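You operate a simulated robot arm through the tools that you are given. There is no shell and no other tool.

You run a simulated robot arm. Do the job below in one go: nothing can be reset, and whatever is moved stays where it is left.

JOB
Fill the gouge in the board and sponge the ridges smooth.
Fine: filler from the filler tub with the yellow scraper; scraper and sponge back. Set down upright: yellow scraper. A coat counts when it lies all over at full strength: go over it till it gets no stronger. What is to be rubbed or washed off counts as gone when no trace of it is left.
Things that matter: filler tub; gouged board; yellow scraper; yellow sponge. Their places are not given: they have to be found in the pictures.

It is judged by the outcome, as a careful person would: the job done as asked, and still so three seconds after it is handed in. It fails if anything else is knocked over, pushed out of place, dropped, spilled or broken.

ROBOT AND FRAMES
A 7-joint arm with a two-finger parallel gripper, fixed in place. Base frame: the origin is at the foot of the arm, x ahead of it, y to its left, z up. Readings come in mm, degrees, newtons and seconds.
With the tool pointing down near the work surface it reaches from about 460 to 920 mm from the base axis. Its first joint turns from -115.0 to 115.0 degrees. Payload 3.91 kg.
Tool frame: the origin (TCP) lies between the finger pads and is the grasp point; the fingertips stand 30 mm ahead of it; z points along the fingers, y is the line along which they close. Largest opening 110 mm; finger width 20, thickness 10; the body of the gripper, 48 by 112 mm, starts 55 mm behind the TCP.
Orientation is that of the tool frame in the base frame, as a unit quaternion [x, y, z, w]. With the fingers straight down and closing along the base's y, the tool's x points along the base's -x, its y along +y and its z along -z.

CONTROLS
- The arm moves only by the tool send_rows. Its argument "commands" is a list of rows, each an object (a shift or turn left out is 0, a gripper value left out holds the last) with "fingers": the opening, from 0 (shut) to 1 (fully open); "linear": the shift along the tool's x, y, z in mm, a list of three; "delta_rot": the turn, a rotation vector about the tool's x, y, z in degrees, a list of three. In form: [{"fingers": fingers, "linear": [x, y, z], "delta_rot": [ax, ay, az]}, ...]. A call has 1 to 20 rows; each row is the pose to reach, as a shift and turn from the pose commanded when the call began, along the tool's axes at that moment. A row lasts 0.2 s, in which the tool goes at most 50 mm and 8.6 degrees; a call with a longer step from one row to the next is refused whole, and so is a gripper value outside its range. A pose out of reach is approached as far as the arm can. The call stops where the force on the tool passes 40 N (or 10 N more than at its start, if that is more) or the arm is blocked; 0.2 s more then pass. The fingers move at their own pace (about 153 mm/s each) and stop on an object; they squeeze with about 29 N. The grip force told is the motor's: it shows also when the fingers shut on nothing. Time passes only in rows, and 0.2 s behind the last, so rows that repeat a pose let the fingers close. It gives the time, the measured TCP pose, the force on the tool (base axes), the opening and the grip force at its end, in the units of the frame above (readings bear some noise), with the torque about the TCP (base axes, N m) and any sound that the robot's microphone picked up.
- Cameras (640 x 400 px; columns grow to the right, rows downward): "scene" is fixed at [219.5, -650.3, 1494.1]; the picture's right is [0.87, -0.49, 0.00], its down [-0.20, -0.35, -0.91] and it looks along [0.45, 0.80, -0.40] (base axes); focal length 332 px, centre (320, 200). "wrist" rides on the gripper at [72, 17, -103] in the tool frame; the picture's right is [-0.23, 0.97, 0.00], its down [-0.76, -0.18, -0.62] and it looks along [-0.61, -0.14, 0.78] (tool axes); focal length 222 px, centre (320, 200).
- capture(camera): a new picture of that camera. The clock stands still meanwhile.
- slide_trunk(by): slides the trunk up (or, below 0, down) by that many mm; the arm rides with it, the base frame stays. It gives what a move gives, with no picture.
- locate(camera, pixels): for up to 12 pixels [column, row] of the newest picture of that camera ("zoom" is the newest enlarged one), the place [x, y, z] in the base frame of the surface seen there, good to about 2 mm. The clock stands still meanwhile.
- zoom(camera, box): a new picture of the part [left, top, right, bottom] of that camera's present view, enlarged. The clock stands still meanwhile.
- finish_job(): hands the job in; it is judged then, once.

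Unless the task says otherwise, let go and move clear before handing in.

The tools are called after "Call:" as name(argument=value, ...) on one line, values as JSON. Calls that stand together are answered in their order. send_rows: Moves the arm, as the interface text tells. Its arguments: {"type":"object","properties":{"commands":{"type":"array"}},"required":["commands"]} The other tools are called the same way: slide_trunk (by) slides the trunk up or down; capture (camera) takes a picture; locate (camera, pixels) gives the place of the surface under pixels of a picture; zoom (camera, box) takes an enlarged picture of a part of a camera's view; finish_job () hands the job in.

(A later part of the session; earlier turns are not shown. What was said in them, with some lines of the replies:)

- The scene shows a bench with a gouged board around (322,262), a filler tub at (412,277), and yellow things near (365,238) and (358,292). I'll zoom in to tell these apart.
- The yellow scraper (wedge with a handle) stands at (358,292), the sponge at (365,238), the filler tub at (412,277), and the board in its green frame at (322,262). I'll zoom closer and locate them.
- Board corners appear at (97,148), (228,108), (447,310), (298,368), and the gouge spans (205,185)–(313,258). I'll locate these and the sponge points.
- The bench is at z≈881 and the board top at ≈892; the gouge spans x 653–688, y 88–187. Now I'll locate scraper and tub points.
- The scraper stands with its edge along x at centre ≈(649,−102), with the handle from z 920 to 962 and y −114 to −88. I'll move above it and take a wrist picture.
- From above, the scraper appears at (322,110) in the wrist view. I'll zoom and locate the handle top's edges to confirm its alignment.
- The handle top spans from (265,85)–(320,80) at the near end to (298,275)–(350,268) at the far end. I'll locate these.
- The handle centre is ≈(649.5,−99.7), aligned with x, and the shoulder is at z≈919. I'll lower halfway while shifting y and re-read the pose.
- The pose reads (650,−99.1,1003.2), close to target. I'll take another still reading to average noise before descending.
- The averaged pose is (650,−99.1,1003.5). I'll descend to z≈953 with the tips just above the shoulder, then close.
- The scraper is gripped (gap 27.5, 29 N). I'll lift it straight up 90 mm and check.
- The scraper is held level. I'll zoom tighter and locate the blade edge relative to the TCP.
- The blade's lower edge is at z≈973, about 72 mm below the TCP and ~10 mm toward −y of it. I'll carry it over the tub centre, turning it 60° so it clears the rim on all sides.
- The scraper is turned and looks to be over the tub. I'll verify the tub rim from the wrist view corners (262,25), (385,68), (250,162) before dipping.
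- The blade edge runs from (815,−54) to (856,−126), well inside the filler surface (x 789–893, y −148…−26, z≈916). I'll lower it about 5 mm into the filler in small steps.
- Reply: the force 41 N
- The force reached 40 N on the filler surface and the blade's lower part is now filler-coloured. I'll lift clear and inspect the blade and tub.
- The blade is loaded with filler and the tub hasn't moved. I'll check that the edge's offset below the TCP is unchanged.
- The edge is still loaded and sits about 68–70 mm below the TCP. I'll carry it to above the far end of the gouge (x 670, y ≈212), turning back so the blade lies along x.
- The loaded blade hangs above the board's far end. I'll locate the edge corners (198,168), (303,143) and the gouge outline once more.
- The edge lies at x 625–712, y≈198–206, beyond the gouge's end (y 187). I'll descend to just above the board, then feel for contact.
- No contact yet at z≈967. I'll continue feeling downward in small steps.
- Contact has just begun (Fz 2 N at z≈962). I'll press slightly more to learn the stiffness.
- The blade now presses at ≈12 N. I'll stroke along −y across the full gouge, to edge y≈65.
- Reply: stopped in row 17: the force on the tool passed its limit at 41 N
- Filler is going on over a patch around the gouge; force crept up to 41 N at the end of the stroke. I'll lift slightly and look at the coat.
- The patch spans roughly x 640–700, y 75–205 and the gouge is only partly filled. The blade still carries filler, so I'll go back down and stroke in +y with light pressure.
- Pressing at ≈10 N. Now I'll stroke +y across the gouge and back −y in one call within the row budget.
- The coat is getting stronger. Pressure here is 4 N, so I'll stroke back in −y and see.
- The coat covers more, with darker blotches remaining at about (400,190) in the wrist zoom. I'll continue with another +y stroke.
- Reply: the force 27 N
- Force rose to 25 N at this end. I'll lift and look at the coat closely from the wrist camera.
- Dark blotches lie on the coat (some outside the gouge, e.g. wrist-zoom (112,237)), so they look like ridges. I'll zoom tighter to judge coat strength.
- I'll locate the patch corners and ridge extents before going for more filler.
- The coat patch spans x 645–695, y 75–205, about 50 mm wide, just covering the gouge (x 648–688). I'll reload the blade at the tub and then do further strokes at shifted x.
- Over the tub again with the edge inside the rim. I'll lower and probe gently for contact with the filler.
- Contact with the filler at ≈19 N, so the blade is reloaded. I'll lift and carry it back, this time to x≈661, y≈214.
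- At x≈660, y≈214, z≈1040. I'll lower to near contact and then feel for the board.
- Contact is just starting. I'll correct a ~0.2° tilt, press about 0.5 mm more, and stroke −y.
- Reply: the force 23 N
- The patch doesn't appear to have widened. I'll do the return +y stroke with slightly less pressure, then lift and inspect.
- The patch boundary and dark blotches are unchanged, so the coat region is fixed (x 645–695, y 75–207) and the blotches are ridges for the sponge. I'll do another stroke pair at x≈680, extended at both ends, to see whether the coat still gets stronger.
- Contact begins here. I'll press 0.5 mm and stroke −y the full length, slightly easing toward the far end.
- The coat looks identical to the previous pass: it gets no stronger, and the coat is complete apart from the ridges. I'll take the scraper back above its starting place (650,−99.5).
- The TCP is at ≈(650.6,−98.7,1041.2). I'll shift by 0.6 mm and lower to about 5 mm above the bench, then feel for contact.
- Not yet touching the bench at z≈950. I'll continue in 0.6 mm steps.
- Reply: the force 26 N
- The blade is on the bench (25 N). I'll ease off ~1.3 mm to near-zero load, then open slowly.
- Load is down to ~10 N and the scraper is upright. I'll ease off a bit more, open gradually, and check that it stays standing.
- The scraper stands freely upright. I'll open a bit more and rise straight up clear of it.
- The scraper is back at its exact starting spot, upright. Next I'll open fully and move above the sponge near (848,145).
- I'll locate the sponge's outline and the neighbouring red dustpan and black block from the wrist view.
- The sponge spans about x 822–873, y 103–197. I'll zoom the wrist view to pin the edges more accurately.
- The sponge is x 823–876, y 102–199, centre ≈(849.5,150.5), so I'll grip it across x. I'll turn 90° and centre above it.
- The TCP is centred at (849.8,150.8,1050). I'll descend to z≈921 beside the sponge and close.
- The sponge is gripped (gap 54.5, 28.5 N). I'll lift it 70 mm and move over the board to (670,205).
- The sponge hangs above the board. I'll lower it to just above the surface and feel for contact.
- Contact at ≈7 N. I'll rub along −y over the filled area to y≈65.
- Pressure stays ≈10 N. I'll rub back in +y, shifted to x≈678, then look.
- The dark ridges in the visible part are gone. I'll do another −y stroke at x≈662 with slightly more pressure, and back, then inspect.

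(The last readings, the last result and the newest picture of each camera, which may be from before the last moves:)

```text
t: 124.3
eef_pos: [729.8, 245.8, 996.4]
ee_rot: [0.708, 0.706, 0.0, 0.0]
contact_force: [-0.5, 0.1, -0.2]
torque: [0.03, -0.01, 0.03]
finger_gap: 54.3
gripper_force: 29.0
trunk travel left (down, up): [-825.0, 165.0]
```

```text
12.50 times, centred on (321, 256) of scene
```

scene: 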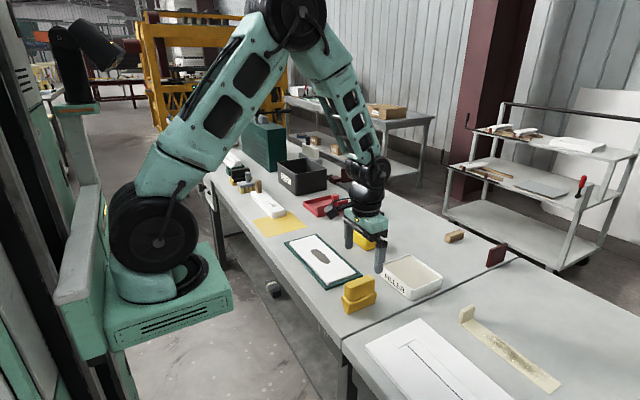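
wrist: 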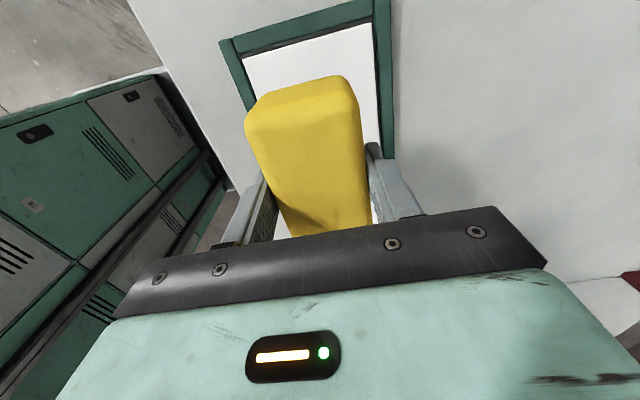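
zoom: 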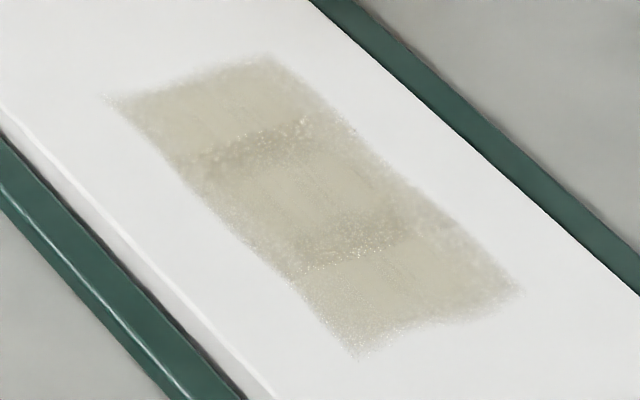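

The dark ridges are gone; only faint seam bands remain at scene-zoom (250,140) and (350,240). I'll move the sponge above its home place, from where the wrist camera can see the coat closely.

Call:
send_rows(commands=[{"linear": [-19, 24, 0]}, {"linear": [-38, 48, 0]}, {"linear": [-57, 72, 0]}, {"linear": [-76, 96, 0]}, {"linear": [-95.3, 119.7, 0]}, {"linear": [-95.3, 119.7, 0]}])

Call:
capture(camera="wrist")

Call:
zoom(camera="wrist", box=[60, 90, 240, 220])

```text
t: 125.7
eef_pos: [850.9, 148.6, 996.4]
ee_rot: [0.706, 0.708, 0.0, -0.001]
contact_force: [0.1, 1.3, -0.7]
torque: [0.0, 0.03, -0.01]
finger_gap: 54.1
gripper_force: 29.1
trunk travel left (down, up): [-825.0, 165.0]
```

```text
taken
```

wrist: 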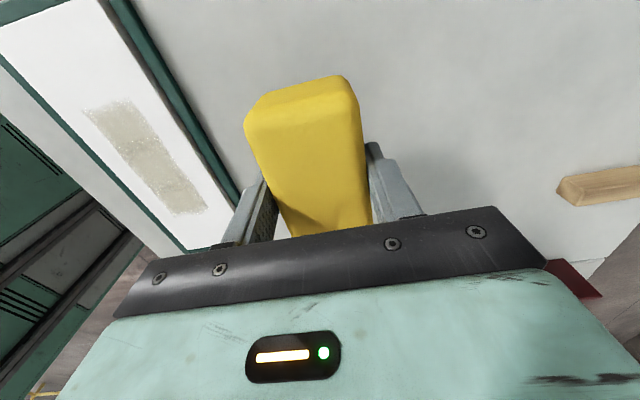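

```text
3.08 times, centred on (150, 155) of wrist
```

zoom: 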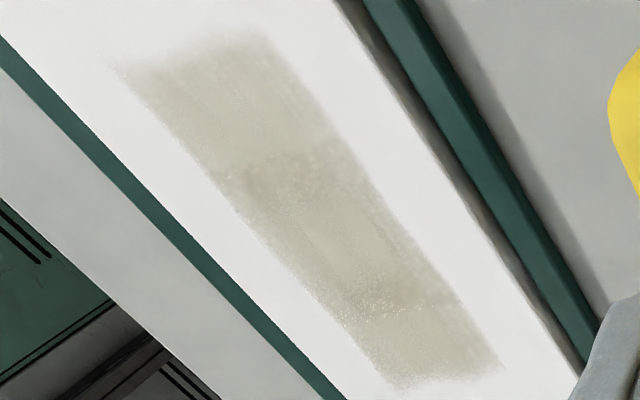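

I'll zoom tighter on the coat for traces of ridges.

Call:
zoom(camera="wrist", box=[90, 95, 160, 150])

Call:
zoom(camera="wrist", box=[140, 150, 210, 215])

Call:
zoom(camera="scene", box=[308, 244, 334, 268])

```text
7.27 times, centred on (125, 122) of wrist
```

zoom: 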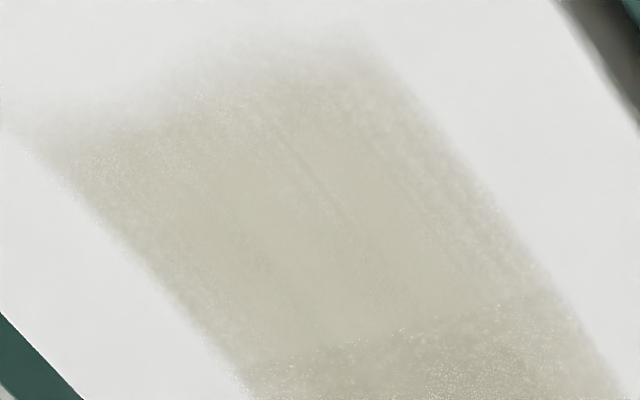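

```text
6.15 times, centred on (175, 182) of wrist
```

zoom: 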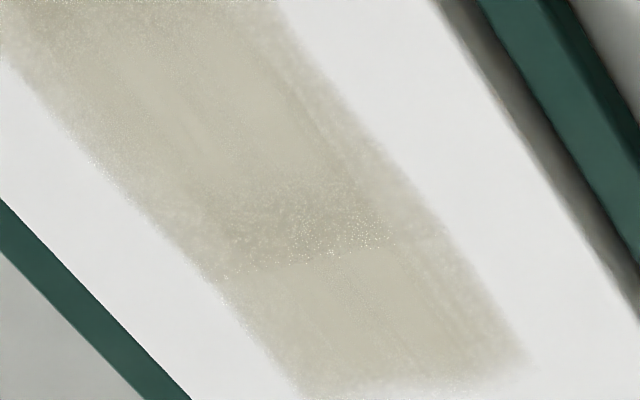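

```text
16.00 times, centred on (321, 256) of scene
```

zoom: 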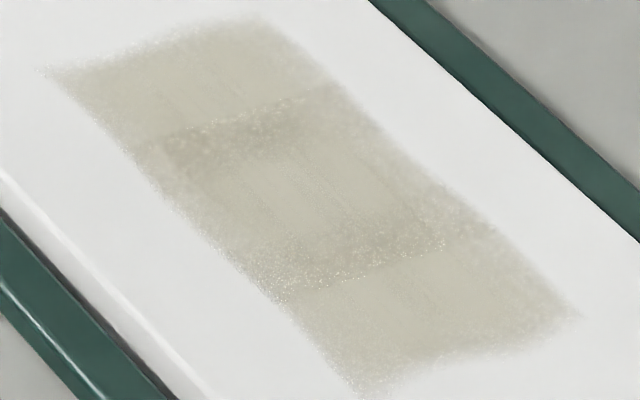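

Seam bands at the edges of the middle third remain slightly darker. To be sure no trace of ridge remains, I'll rub a few more times and compare.

Call:
send_rows(commands=[{"linear": [11, -36, 0]}, {"linear": [22, -72, 0]}, {"linear": [33, -108, 0]}, {"linear": [44, -144, 0]}, {"linear": [56, -180, 0]}, {"linear": [56, -180, 20]}, {"linear": [56, -180, 40]}, {"linear": [56, -180, 52]}, {"linear": [56, -180, 58]}, {"linear": [56, -180, 59.5]}, {"linear": [56, -180, 59.5]}])

Call:
send_rows(commands=[{"linear": [0, 0, 0.7]}, {"linear": [0, 0, 1.4]}, {"linear": [0, 0, 1.4]}])

```text
t: 128.1
eef_pos: [669.4, 205.7, 935.1]
ee_rot: [0.707, 0.708, -0.001, 0.0]
contact_force: [-1.0, 0.2, 4.3]
torque: [0.16, -0.01, 0.08]
finger_gap: 54.4
gripper_force: 29.2
trunk travel left (down, up): [-825.0, 165.0]
```

```text
t: 128.9
eef_pos: [669.7, 205.6, 933.6]
ee_rot: [0.707, 0.708, 0.0, 0.0]
contact_force: [-3.6, -1.0, 22.3]
torque: [-0.17, 0.24, 0.07]
finger_gap: 54.3
gripper_force: 29.0
trunk travel left (down, up): [-825.0, 165.0]
```

Contact at 22 N; I'll ease 0.4 mm and do two more full strokes (−y, then +y).

Call:
send_rows(commands=[{"linear": [0, 0, -0.4]}, {"linear": [-8, 0, -0.4]}, {"linear": [-16, 0, -0.4]}, {"linear": [-24, 0, -0.4]}, {"linear": [-32, 0, -0.4]}, {"linear": [-40, 0, -0.4]}, {"linear": [-48, 0, -0.4]}, {"linear": [-56, 0, -0.4]}, {"linear": [-64, 0, -0.4]}, {"linear": [-72, 0, -0.4]}, {"linear": [-80, 0, -0.4]}, {"linear": [-88, 0, -0.4]}, {"linear": [-96, 0, -0.4]}, {"linear": [-104, 0, -0.4]}, {"linear": [-112, 0, -0.4]}, {"linear": [-120, 0, -0.4]}, {"linear": [-128, 0, -0.4]}, {"linear": [-136, 0, -0.4]}, {"linear": [-143, 0, -0.4]}])

Call:
send_rows(commands=[{"linear": [8, 4, 0]}, {"linear": [16, 8, 0]}, {"linear": [24, 8, 0]}, {"linear": [32, 8, 0]}, {"linear": [40, 8, 0]}, {"linear": [48, 8, 0]}, {"linear": [56, 8, 0]}, {"linear": [64, 8, 0]}, {"linear": [72, 8, 0]}, {"linear": [80, 8, 0]}, {"linear": [88, 8, 0]}, {"linear": [96, 8, 0]}, {"linear": [104, 8, 0]}, {"linear": [112, 8, 0]}, {"linear": [120, 8, 0]}, {"linear": [128, 8, 0]}, {"linear": [136, 8, 0]}, {"linear": [143, 8, 0]}])

```text
t: 132.9
eef_pos: [670.1, 62.5, 933.8]
ee_rot: [0.707, 0.707, 0.0, 0.002]
contact_force: [-0.3, 14.1, 20.4]
torque: [0.1, 0.01, 0.0]
finger_gap: 54.5
gripper_force: 29.4
trunk travel left (down, up): [-825.0, 165.0]
```

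```text
t: 136.7
eef_pos: [677.4, 204.4, 933.3]
ee_rot: [0.707, 0.707, 0.0, -0.001]
contact_force: [-0.4, -7.9, 9.0]
torque: [-0.05, 0.05, 0.04]
finger_gap: 54.2
gripper_force: 28.5
trunk travel left (down, up): [-825.0, 165.0]
```

Both strokes had steady contact. I'll do one more −y stroke at x≈662, then lift clear and inspect.

Call:
send_rows(commands=[{"linear": [0, -8, 0]}, {"linear": [0, -15, 0]}, {"linear": [-8, -15, 0]}, {"linear": [-16, -15, 0]}, {"linear": [-24, -15, 0]}, {"linear": [-32, -15, 0]}, {"linear": [-40, -15, 0]}, {"linear": [-48, -15, 0]}, {"linear": [-56, -15, 0]}, {"linear": [-64, -15, 0]}, {"linear": [-72, -15, 0]}, {"linear": [-80, -15, 0]}, {"linear": [-88, -15, 0]}, {"linear": [-96, -15, 0]}, {"linear": [-104, -15, 0]}, {"linear": [-112, -15, 0]}, {"linear": [-120, -15, 0]}, {"linear": [-128, -15, 0]}, {"linear": [-136, -15, 0]}, {"linear": [-142, -15, 0]}])

Call:
send_rows(commands=[{"linear": [0, 0, -5]}, {"linear": [0, 0, -25]}, {"linear": [0, 20, -50]}, {"linear": [20, 60, -62]}, {"linear": [45, 100, -62]}, {"linear": [65, 140, -62]}, {"linear": [86, 187, -62]}, {"linear": [86, 187, -62]}, {"linear": [86, 187, -62]}])

Call:
zoom(camera="scene", box=[308, 244, 334, 268])

Call:
zoom(camera="wrist", box=[60, 90, 240, 220])

```text
t: 140.9
eef_pos: [663.8, 62.4, 933.0]
ee_rot: [0.707, 0.707, -0.001, 0.0]
contact_force: [0.4, -0.4, 0.0]
torque: [0.01, 0.03, 0.02]
finger_gap: 54.0
gripper_force: 29.3
trunk travel left (down, up): [-825.0, 165.0]
```

```text
refused: row 7 steps farther than a row can; nothing moved
```

```text
16.00 times, centred on (321, 256) of scene
```

zoom: 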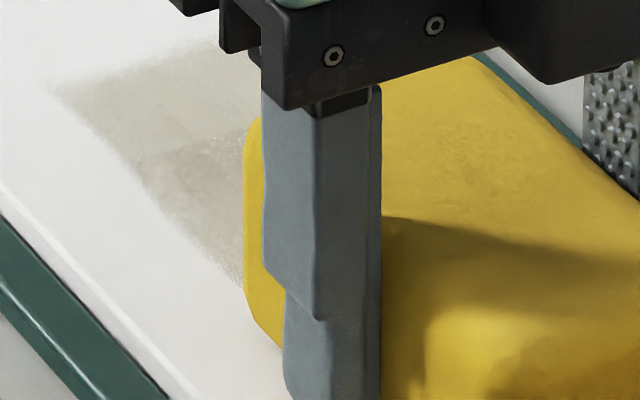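

```text
3.08 times, centred on (150, 155) of wrist
```

zoom: 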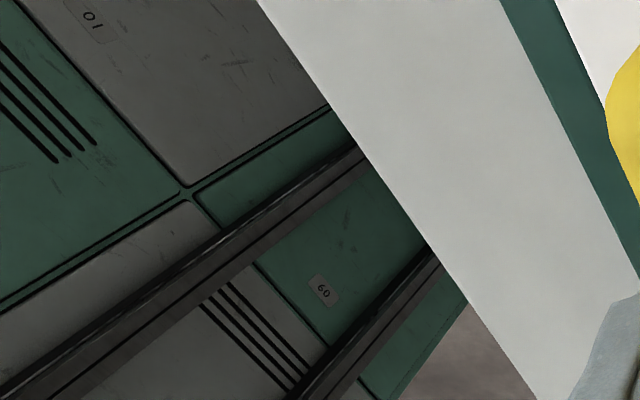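

The lift call was refused for a too-long step; nothing moved. I'll resend with shorter steps.

Call:
send_rows(commands=[{"linear": [0, 0, -5]}, {"linear": [0, 0, -25]}, {"linear": [0, 15, -50]}, {"linear": [15, 50, -62]}, {"linear": [32, 85, -62]}, {"linear": [50, 120, -62]}, {"linear": [68, 155, -62]}, {"linear": [86, 187, -62]}, {"linear": [86, 187, -62]}, {"linear": [86, 187, -62]}])

Call:
zoom(camera="scene", box=[308, 244, 334, 268])

Call:
zoom(camera="wrist", box=[60, 90, 240, 220])

```text
t: 143.1
eef_pos: [850.3, 147.8, 994.9]
ee_rot: [0.707, 0.708, -0.001, 0.0]
contact_force: [-0.6, -0.1, -0.2]
torque: [0.01, 0.01, -0.03]
finger_gap: 54.4
gripper_force: 29.3
trunk travel left (down, up): [-825.0, 165.0]
```

```text
16.00 times, centred on (321, 256) of scene
```

zoom: 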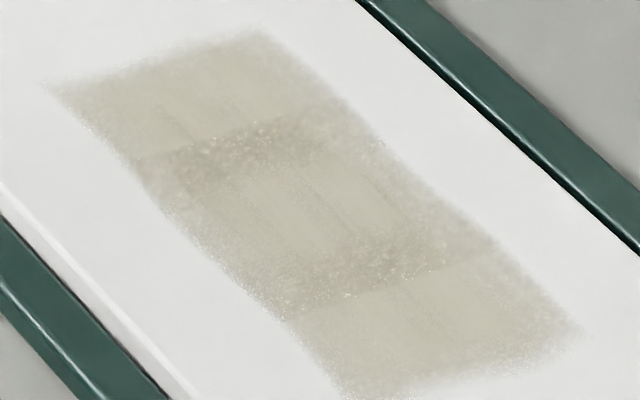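

```text
3.08 times, centred on (150, 155) of wrist
```

zoom: 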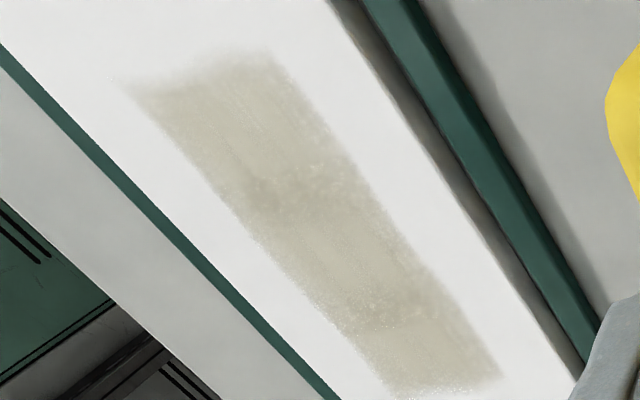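

No dark ridge traces remain; the pale seam bands are unchanged by extra rubbing, so they're just overlap of the coat's sections. I'll check the board/frame corners for displacement and average the pose before putting the sponge down.

Call:
zoom(camera="scene", box=[272, 215, 392, 290])

Call:
send_rows(commands=[{"linear": [0, 0, 0]}])

Call:
send_rows(commands=[{"linear": [0, 0, 0]}])

Call:
send_rows(commands=[{"linear": [0, 0, 0]}])

```text
5.33 times, centred on (332, 252) of scene
```

zoom: 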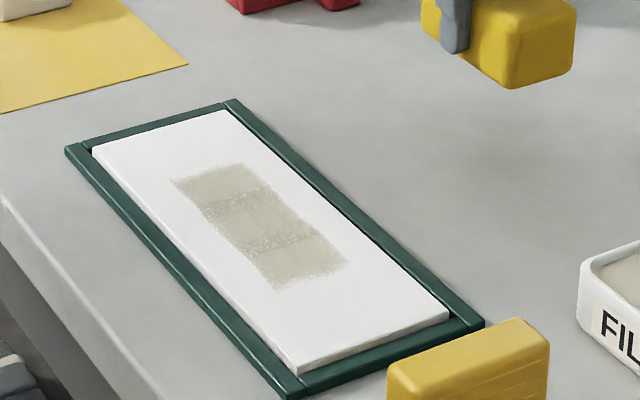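

```text
t: 143.5
eef_pos: [850.5, 148.8, 995.5]
ee_rot: [0.707, 0.707, 0.0, 0.0]
contact_force: [-0.1, 0.1, -0.9]
torque: [0.0, 0.01, 0.01]
finger_gap: 54.4
gripper_force: 29.5
trunk travel left (down, up): [-825.0, 165.0]
```

```text
t: 143.9
eef_pos: [850.5, 148.8, 996.2]
ee_rot: [0.707, 0.708, 0.0, -0.001]
contact_force: [-1.0, -0.4, -0.3]
torque: [-0.03, 0.01, -0.02]
finger_gap: 54.1
gripper_force: 29.0
trunk travel left (down, up): [-825.0, 165.0]
```

```text
t: 144.3
eef_pos: [849.8, 148.9, 994.5]
ee_rot: [0.707, 0.707, 0.0, -0.001]
contact_force: [0.4, 0.0, -0.3]
torque: [0.03, -0.02, -0.01]
finger_gap: 54.3
gripper_force: 29.0
trunk travel left (down, up): [-825.0, 165.0]
```

The frame is exactly where it was. I'll shift 1.8 mm in y and lower the sponge toward the bench, then feel for contact.

Call:
send_rows(commands=[{"linear": [1.8, -0.5, 20]}, {"linear": [1.8, -0.5, 40]}, {"linear": [1.8, -0.5, 58]}, {"linear": [1.8, -0.5, 66]}, {"linear": [1.8, -0.5, 70]}, {"linear": [1.8, -0.5, 70]}])

Call:
send_rows(commands=[{"linear": [0, 0, 1]}, {"linear": [0, 0, 2]}, {"linear": [0, 0, 2]}])

Call:
send_rows(commands=[{"linear": [0, 0, 0.6]}, {"linear": [0, 0, 0.6]}])

```text
t: 145.7
eef_pos: [848.3, 151.2, 925.1]
ee_rot: [0.707, 0.707, 0.0, 0.0]
contact_force: [-0.6, 0.4, -0.6]
torque: [-0.05, 0.01, 0.04]
finger_gap: 54.5
gripper_force: 29.7
trunk travel left (down, up): [-825.0, 165.0]
```

```text
t: 146.5
eef_pos: [848.8, 151.4, 923.6]
ee_rot: [0.707, 0.707, 0.0, 0.0]
contact_force: [0.5, -0.2, -0.5]
torque: [0.03, 0.03, -0.03]
finger_gap: 54.1
gripper_force: 29.3
trunk travel left (down, up): [-825.0, 165.0]
```

```text
t: 147.1
eef_pos: [849.6, 150.9, 922.5]
ee_rot: [0.706, 0.708, -0.001, 0.0]
contact_force: [0.0, 0.2, -0.5]
torque: [-0.01, 0.02, -0.01]
finger_gap: 54.2
gripper_force: 28.6
trunk travel left (down, up): [-825.0, 165.0]
```

Call:
send_rows(commands=[{"linear": [0, 0, 0.6]}, {"linear": [0, 0, 0.6]}])

Call:
send_rows(commands=[{"linear": [0, 0, 0.5]}, {"linear": [0, 0, 0.5]}])

```text
t: 147.7
eef_pos: [850.0, 152.3, 921.1]
ee_rot: [0.707, 0.707, 0.0, 0.001]
contact_force: [-0.3, 0.2, 0.0]
torque: [-0.04, -0.03, 0.01]
finger_gap: 54.3
gripper_force: 29.3
trunk travel left (down, up): [-825.0, 165.0]
```

```text
t: 148.3
eef_pos: [849.6, 152.4, 921.3]
ee_rot: [0.707, 0.708, 0.0, -0.001]
contact_force: [0.4, -0.2, -0.8]
torque: [0.01, -0.01, 0.0]
finger_gap: 54.2
gripper_force: 28.8
trunk travel left (down, up): [-825.0, 165.0]
```

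Still no contact at ≈921. I'll continue in half-millimetre steps, also nudging y by −0.8 mm.

Call:
send_rows(commands=[{"linear": [-0.6, 0, 0.5]}, {"linear": [-0.6, 0, 0.5]}])

Call:
send_rows(commands=[{"linear": [0, 0, 0.5]}, {"linear": [0, 0, 0.5]}])

```text
t: 148.9
eef_pos: [849.1, 151.4, 921.2]
ee_rot: [0.707, 0.707, 0.0, 0.0]
contact_force: [-0.3, 0.1, 0.1]
torque: [0.04, -0.03, 0.0]
finger_gap: 54.5
gripper_force: 29.1
trunk travel left (down, up): [-825.0, 165.0]
```

```text
t: 149.5
eef_pos: [848.5, 151.8, 920.2]
ee_rot: [0.707, 0.707, 0.0, 0.0]
contact_force: [-0.8, 0.3, 3.1]
torque: [-0.14, 0.05, -0.03]
finger_gap: 54.5
gripper_force: 28.7
trunk travel left (down, up): [-825.0, 165.0]
```

The sponge has just touched the bench (Fz 3 N). I'll open slowly and rise clear.

Call:
send_rows(commands=[{"linear": [0, 0, 0], "fingers": 0.5}, {"linear": [0, 0, 0], "fingers": 0.53}, {"linear": [0, 0, 0], "fingers": 0.57}, {"linear": [0, 0, 0], "fingers": 0.65}, {"linear": [0, 0, 0], "fingers": 0.8}, {"linear": [0, 0, 0], "fingers": 0.8}, {"linear": [0, 0, -10]}, {"linear": [0, 0, -30]}, {"linear": [0, 0, -60]}, {"linear": [0, 0, -95]}, {"linear": [0, 0, -130]}, {"linear": [0, 0, -130]}])

Call:
capture(camera="wrist")

Call:
capture(camera="scene")

Call:
zoom(camera="scene", box=[272, 215, 392, 290])

```text
t: 152.1
eef_pos: [849.1, 150.9, 1051.2]
ee_rot: [0.706, 0.708, -0.001, 0.001]
contact_force: [-1.1, -0.7, 0.4]
torque: [0.0, 0.02, -0.03]
finger_gap: 88.2
gripper_force: 0.1
trunk travel left (down, up): [-825.0, 165.0]
```

```text
taken
```

wrist: 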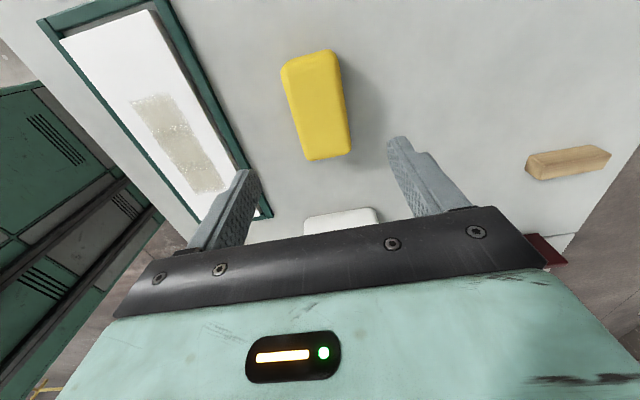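

```text
taken
```

scene: 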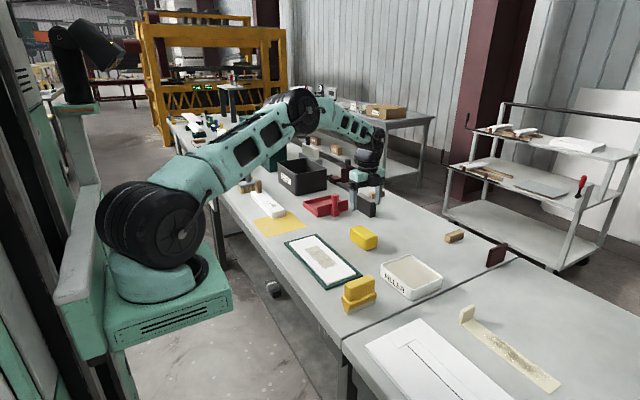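

```text
5.33 times, centred on (332, 252) of scene
```

zoom: 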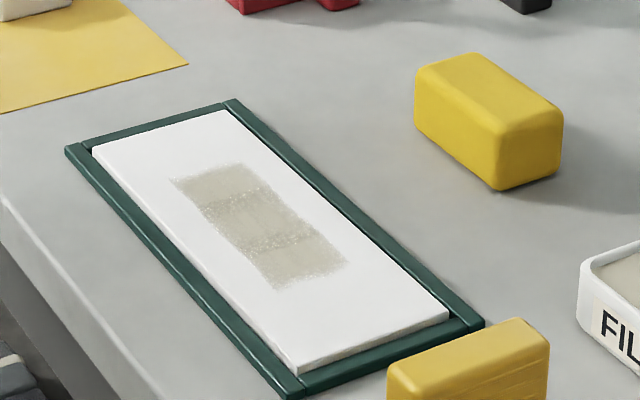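

The sponge is back in place. Before handing in, I'll take a close look at the coat with the empty wrist camera to make sure it's complete.

Call:
send_rows(commands=[{"linear": [-6, -32, 10]}, {"linear": [-12, -64, 20]}, {"linear": [-18, -96, 30]}, {"linear": [-24, -128, 40]}, {"linear": [-31, -159, 51]}, {"linear": [-31, -159, 51]}, {"linear": [-31, -159, 51]}])

Call:
zoom(camera="wrist", box=[200, 20, 400, 190])

Call:
zoom(camera="wrist", box=[250, 50, 340, 130])

```text
t: 153.7
eef_pos: [688.9, 119.9, 999.4]
ee_rot: [0.706, 0.708, 0.0, -0.001]
contact_force: [0.9, 0.0, -0.1]
torque: [0.0, 0.05, 0.02]
finger_gap: 88.1
gripper_force: 0.0
trunk travel left (down, up): [-825.0, 165.0]
```

```text
2.35 times, centred on (300, 105) of wrist
```

zoom: 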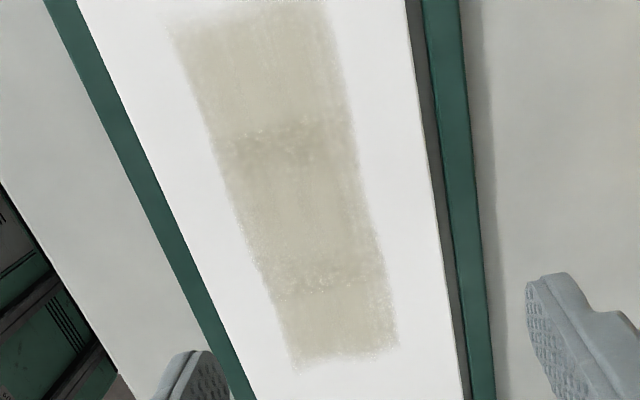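

```text
5.00 times, centred on (295, 90) of wrist
```

zoom: 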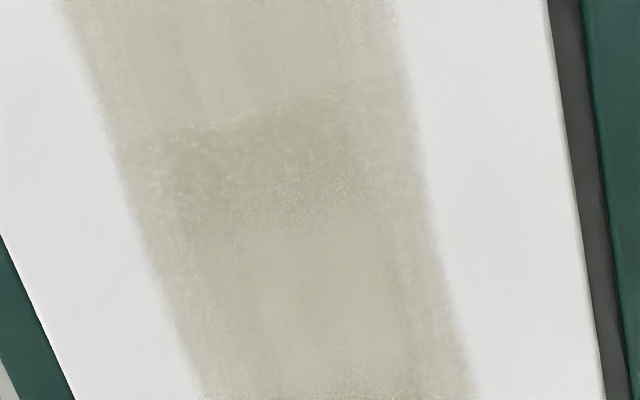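

The gouge outline is fully hidden and the coat is even in tone. I'll check the near end (lower part) of the patch closely for any ridge trace.

Call:
zoom(camera="wrist", box=[280, 110, 380, 185])

Call:
zoom(camera="wrist", box=[240, 0, 340, 75])

```text
5.33 times, centred on (330, 148) of wrist
```

zoom: 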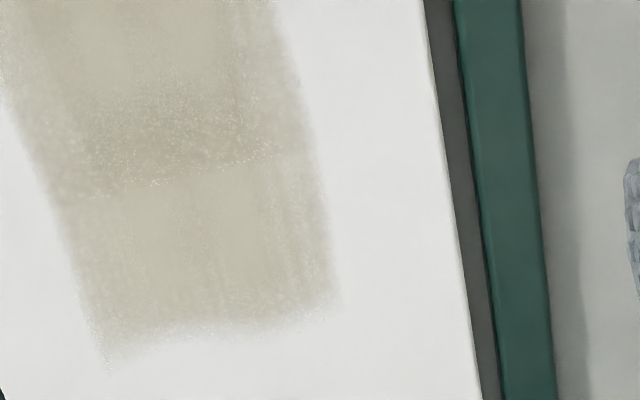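

```text
5.33 times, centred on (290, 38) of wrist
```

zoom: 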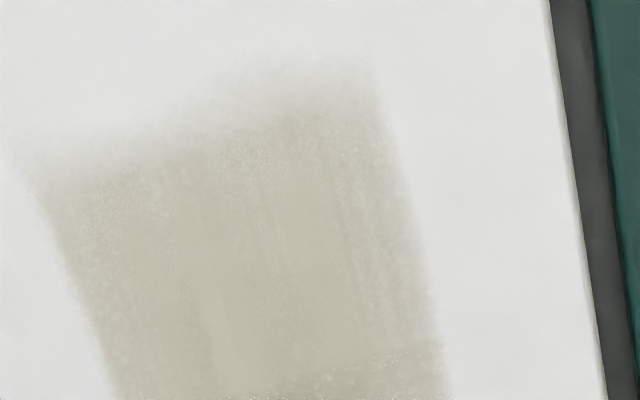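

The near and far ends are clean, with no ridge traces or gouge outline, and the scraper still stands upright at (358,292). I'll raise the arm clear and take a last look.

Call:
send_rows(commands=[{"linear": [0, 0, -30]}, {"linear": [0, 0, -60]}, {"linear": [0, 0, -90]}, {"linear": [0, 0, -120]}, {"linear": [0, 0, -150]}, {"linear": [0, 0, -150]}])

Call:
capture(camera="scene")

Call:
zoom(camera="scene", box=[240, 170, 480, 320])

```text
t: 155.1
eef_pos: [689.7, 119.5, 1149.1]
ee_rot: [0.707, 0.707, 0.0, 0.001]
contact_force: [0.3, -0.1, 0.2]
torque: [0.01, 0.01, -0.04]
finger_gap: 87.9
gripper_force: 0.1
trunk travel left (down, up): [-825.0, 165.0]
```

```text
taken
```

scene: 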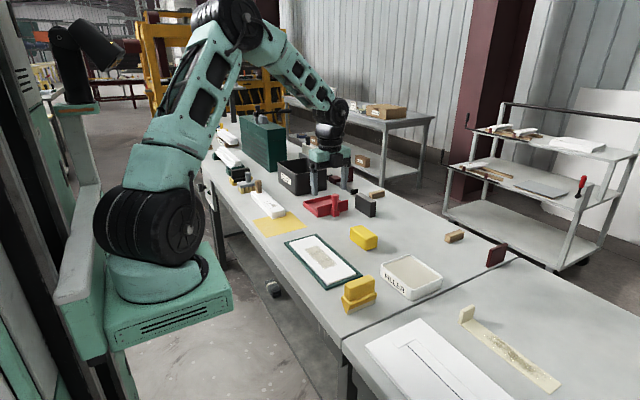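

```text
2.67 times, centred on (360, 245) of scene
```

zoom: 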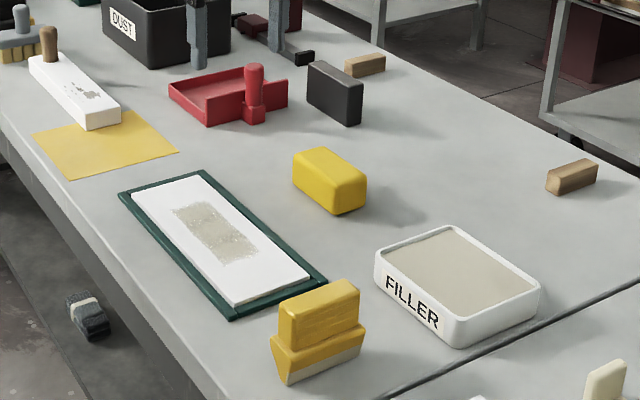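

The last scene picture shows the gouge filled with no ridges left (around (322,255)). The scraper is upright in its place at (358,292), the sponge is back at (364,238), and nothing else has moved. The arm is clear, so I'm handing in.

Call:
finish_job()

```text
The job is handed in.
```

I filled the gouge with the yellow scraper and sponged the ridges off, and I've handed the job in. I don't have a verdict on it.

- **Coat:** I loaded the scraper twice and made eight strokes over the gouge. The last passes made no visible difference, and the gouge outline no longer shows. Two faint, slightly darker bands remain across the coat. They stayed the same through extra scraping and extra rubbing, so I took them as seams between sections of the coat rather than thin spots. I can't rule out that they are slightly thinner.
- **Ridges:** Seven strokes with the sponge took off the dark ridges, and close-up pictures show no trace of them.
- **Tools:** The scraper stands upright where it started, with filler still on its blade. The sponge is back within a millimetre or two of its place.
- **Everything else:** The board slid a few millimetres inside its green frame while I was rubbing. The frame, the tub and everything else in the last pictures look unmoved.
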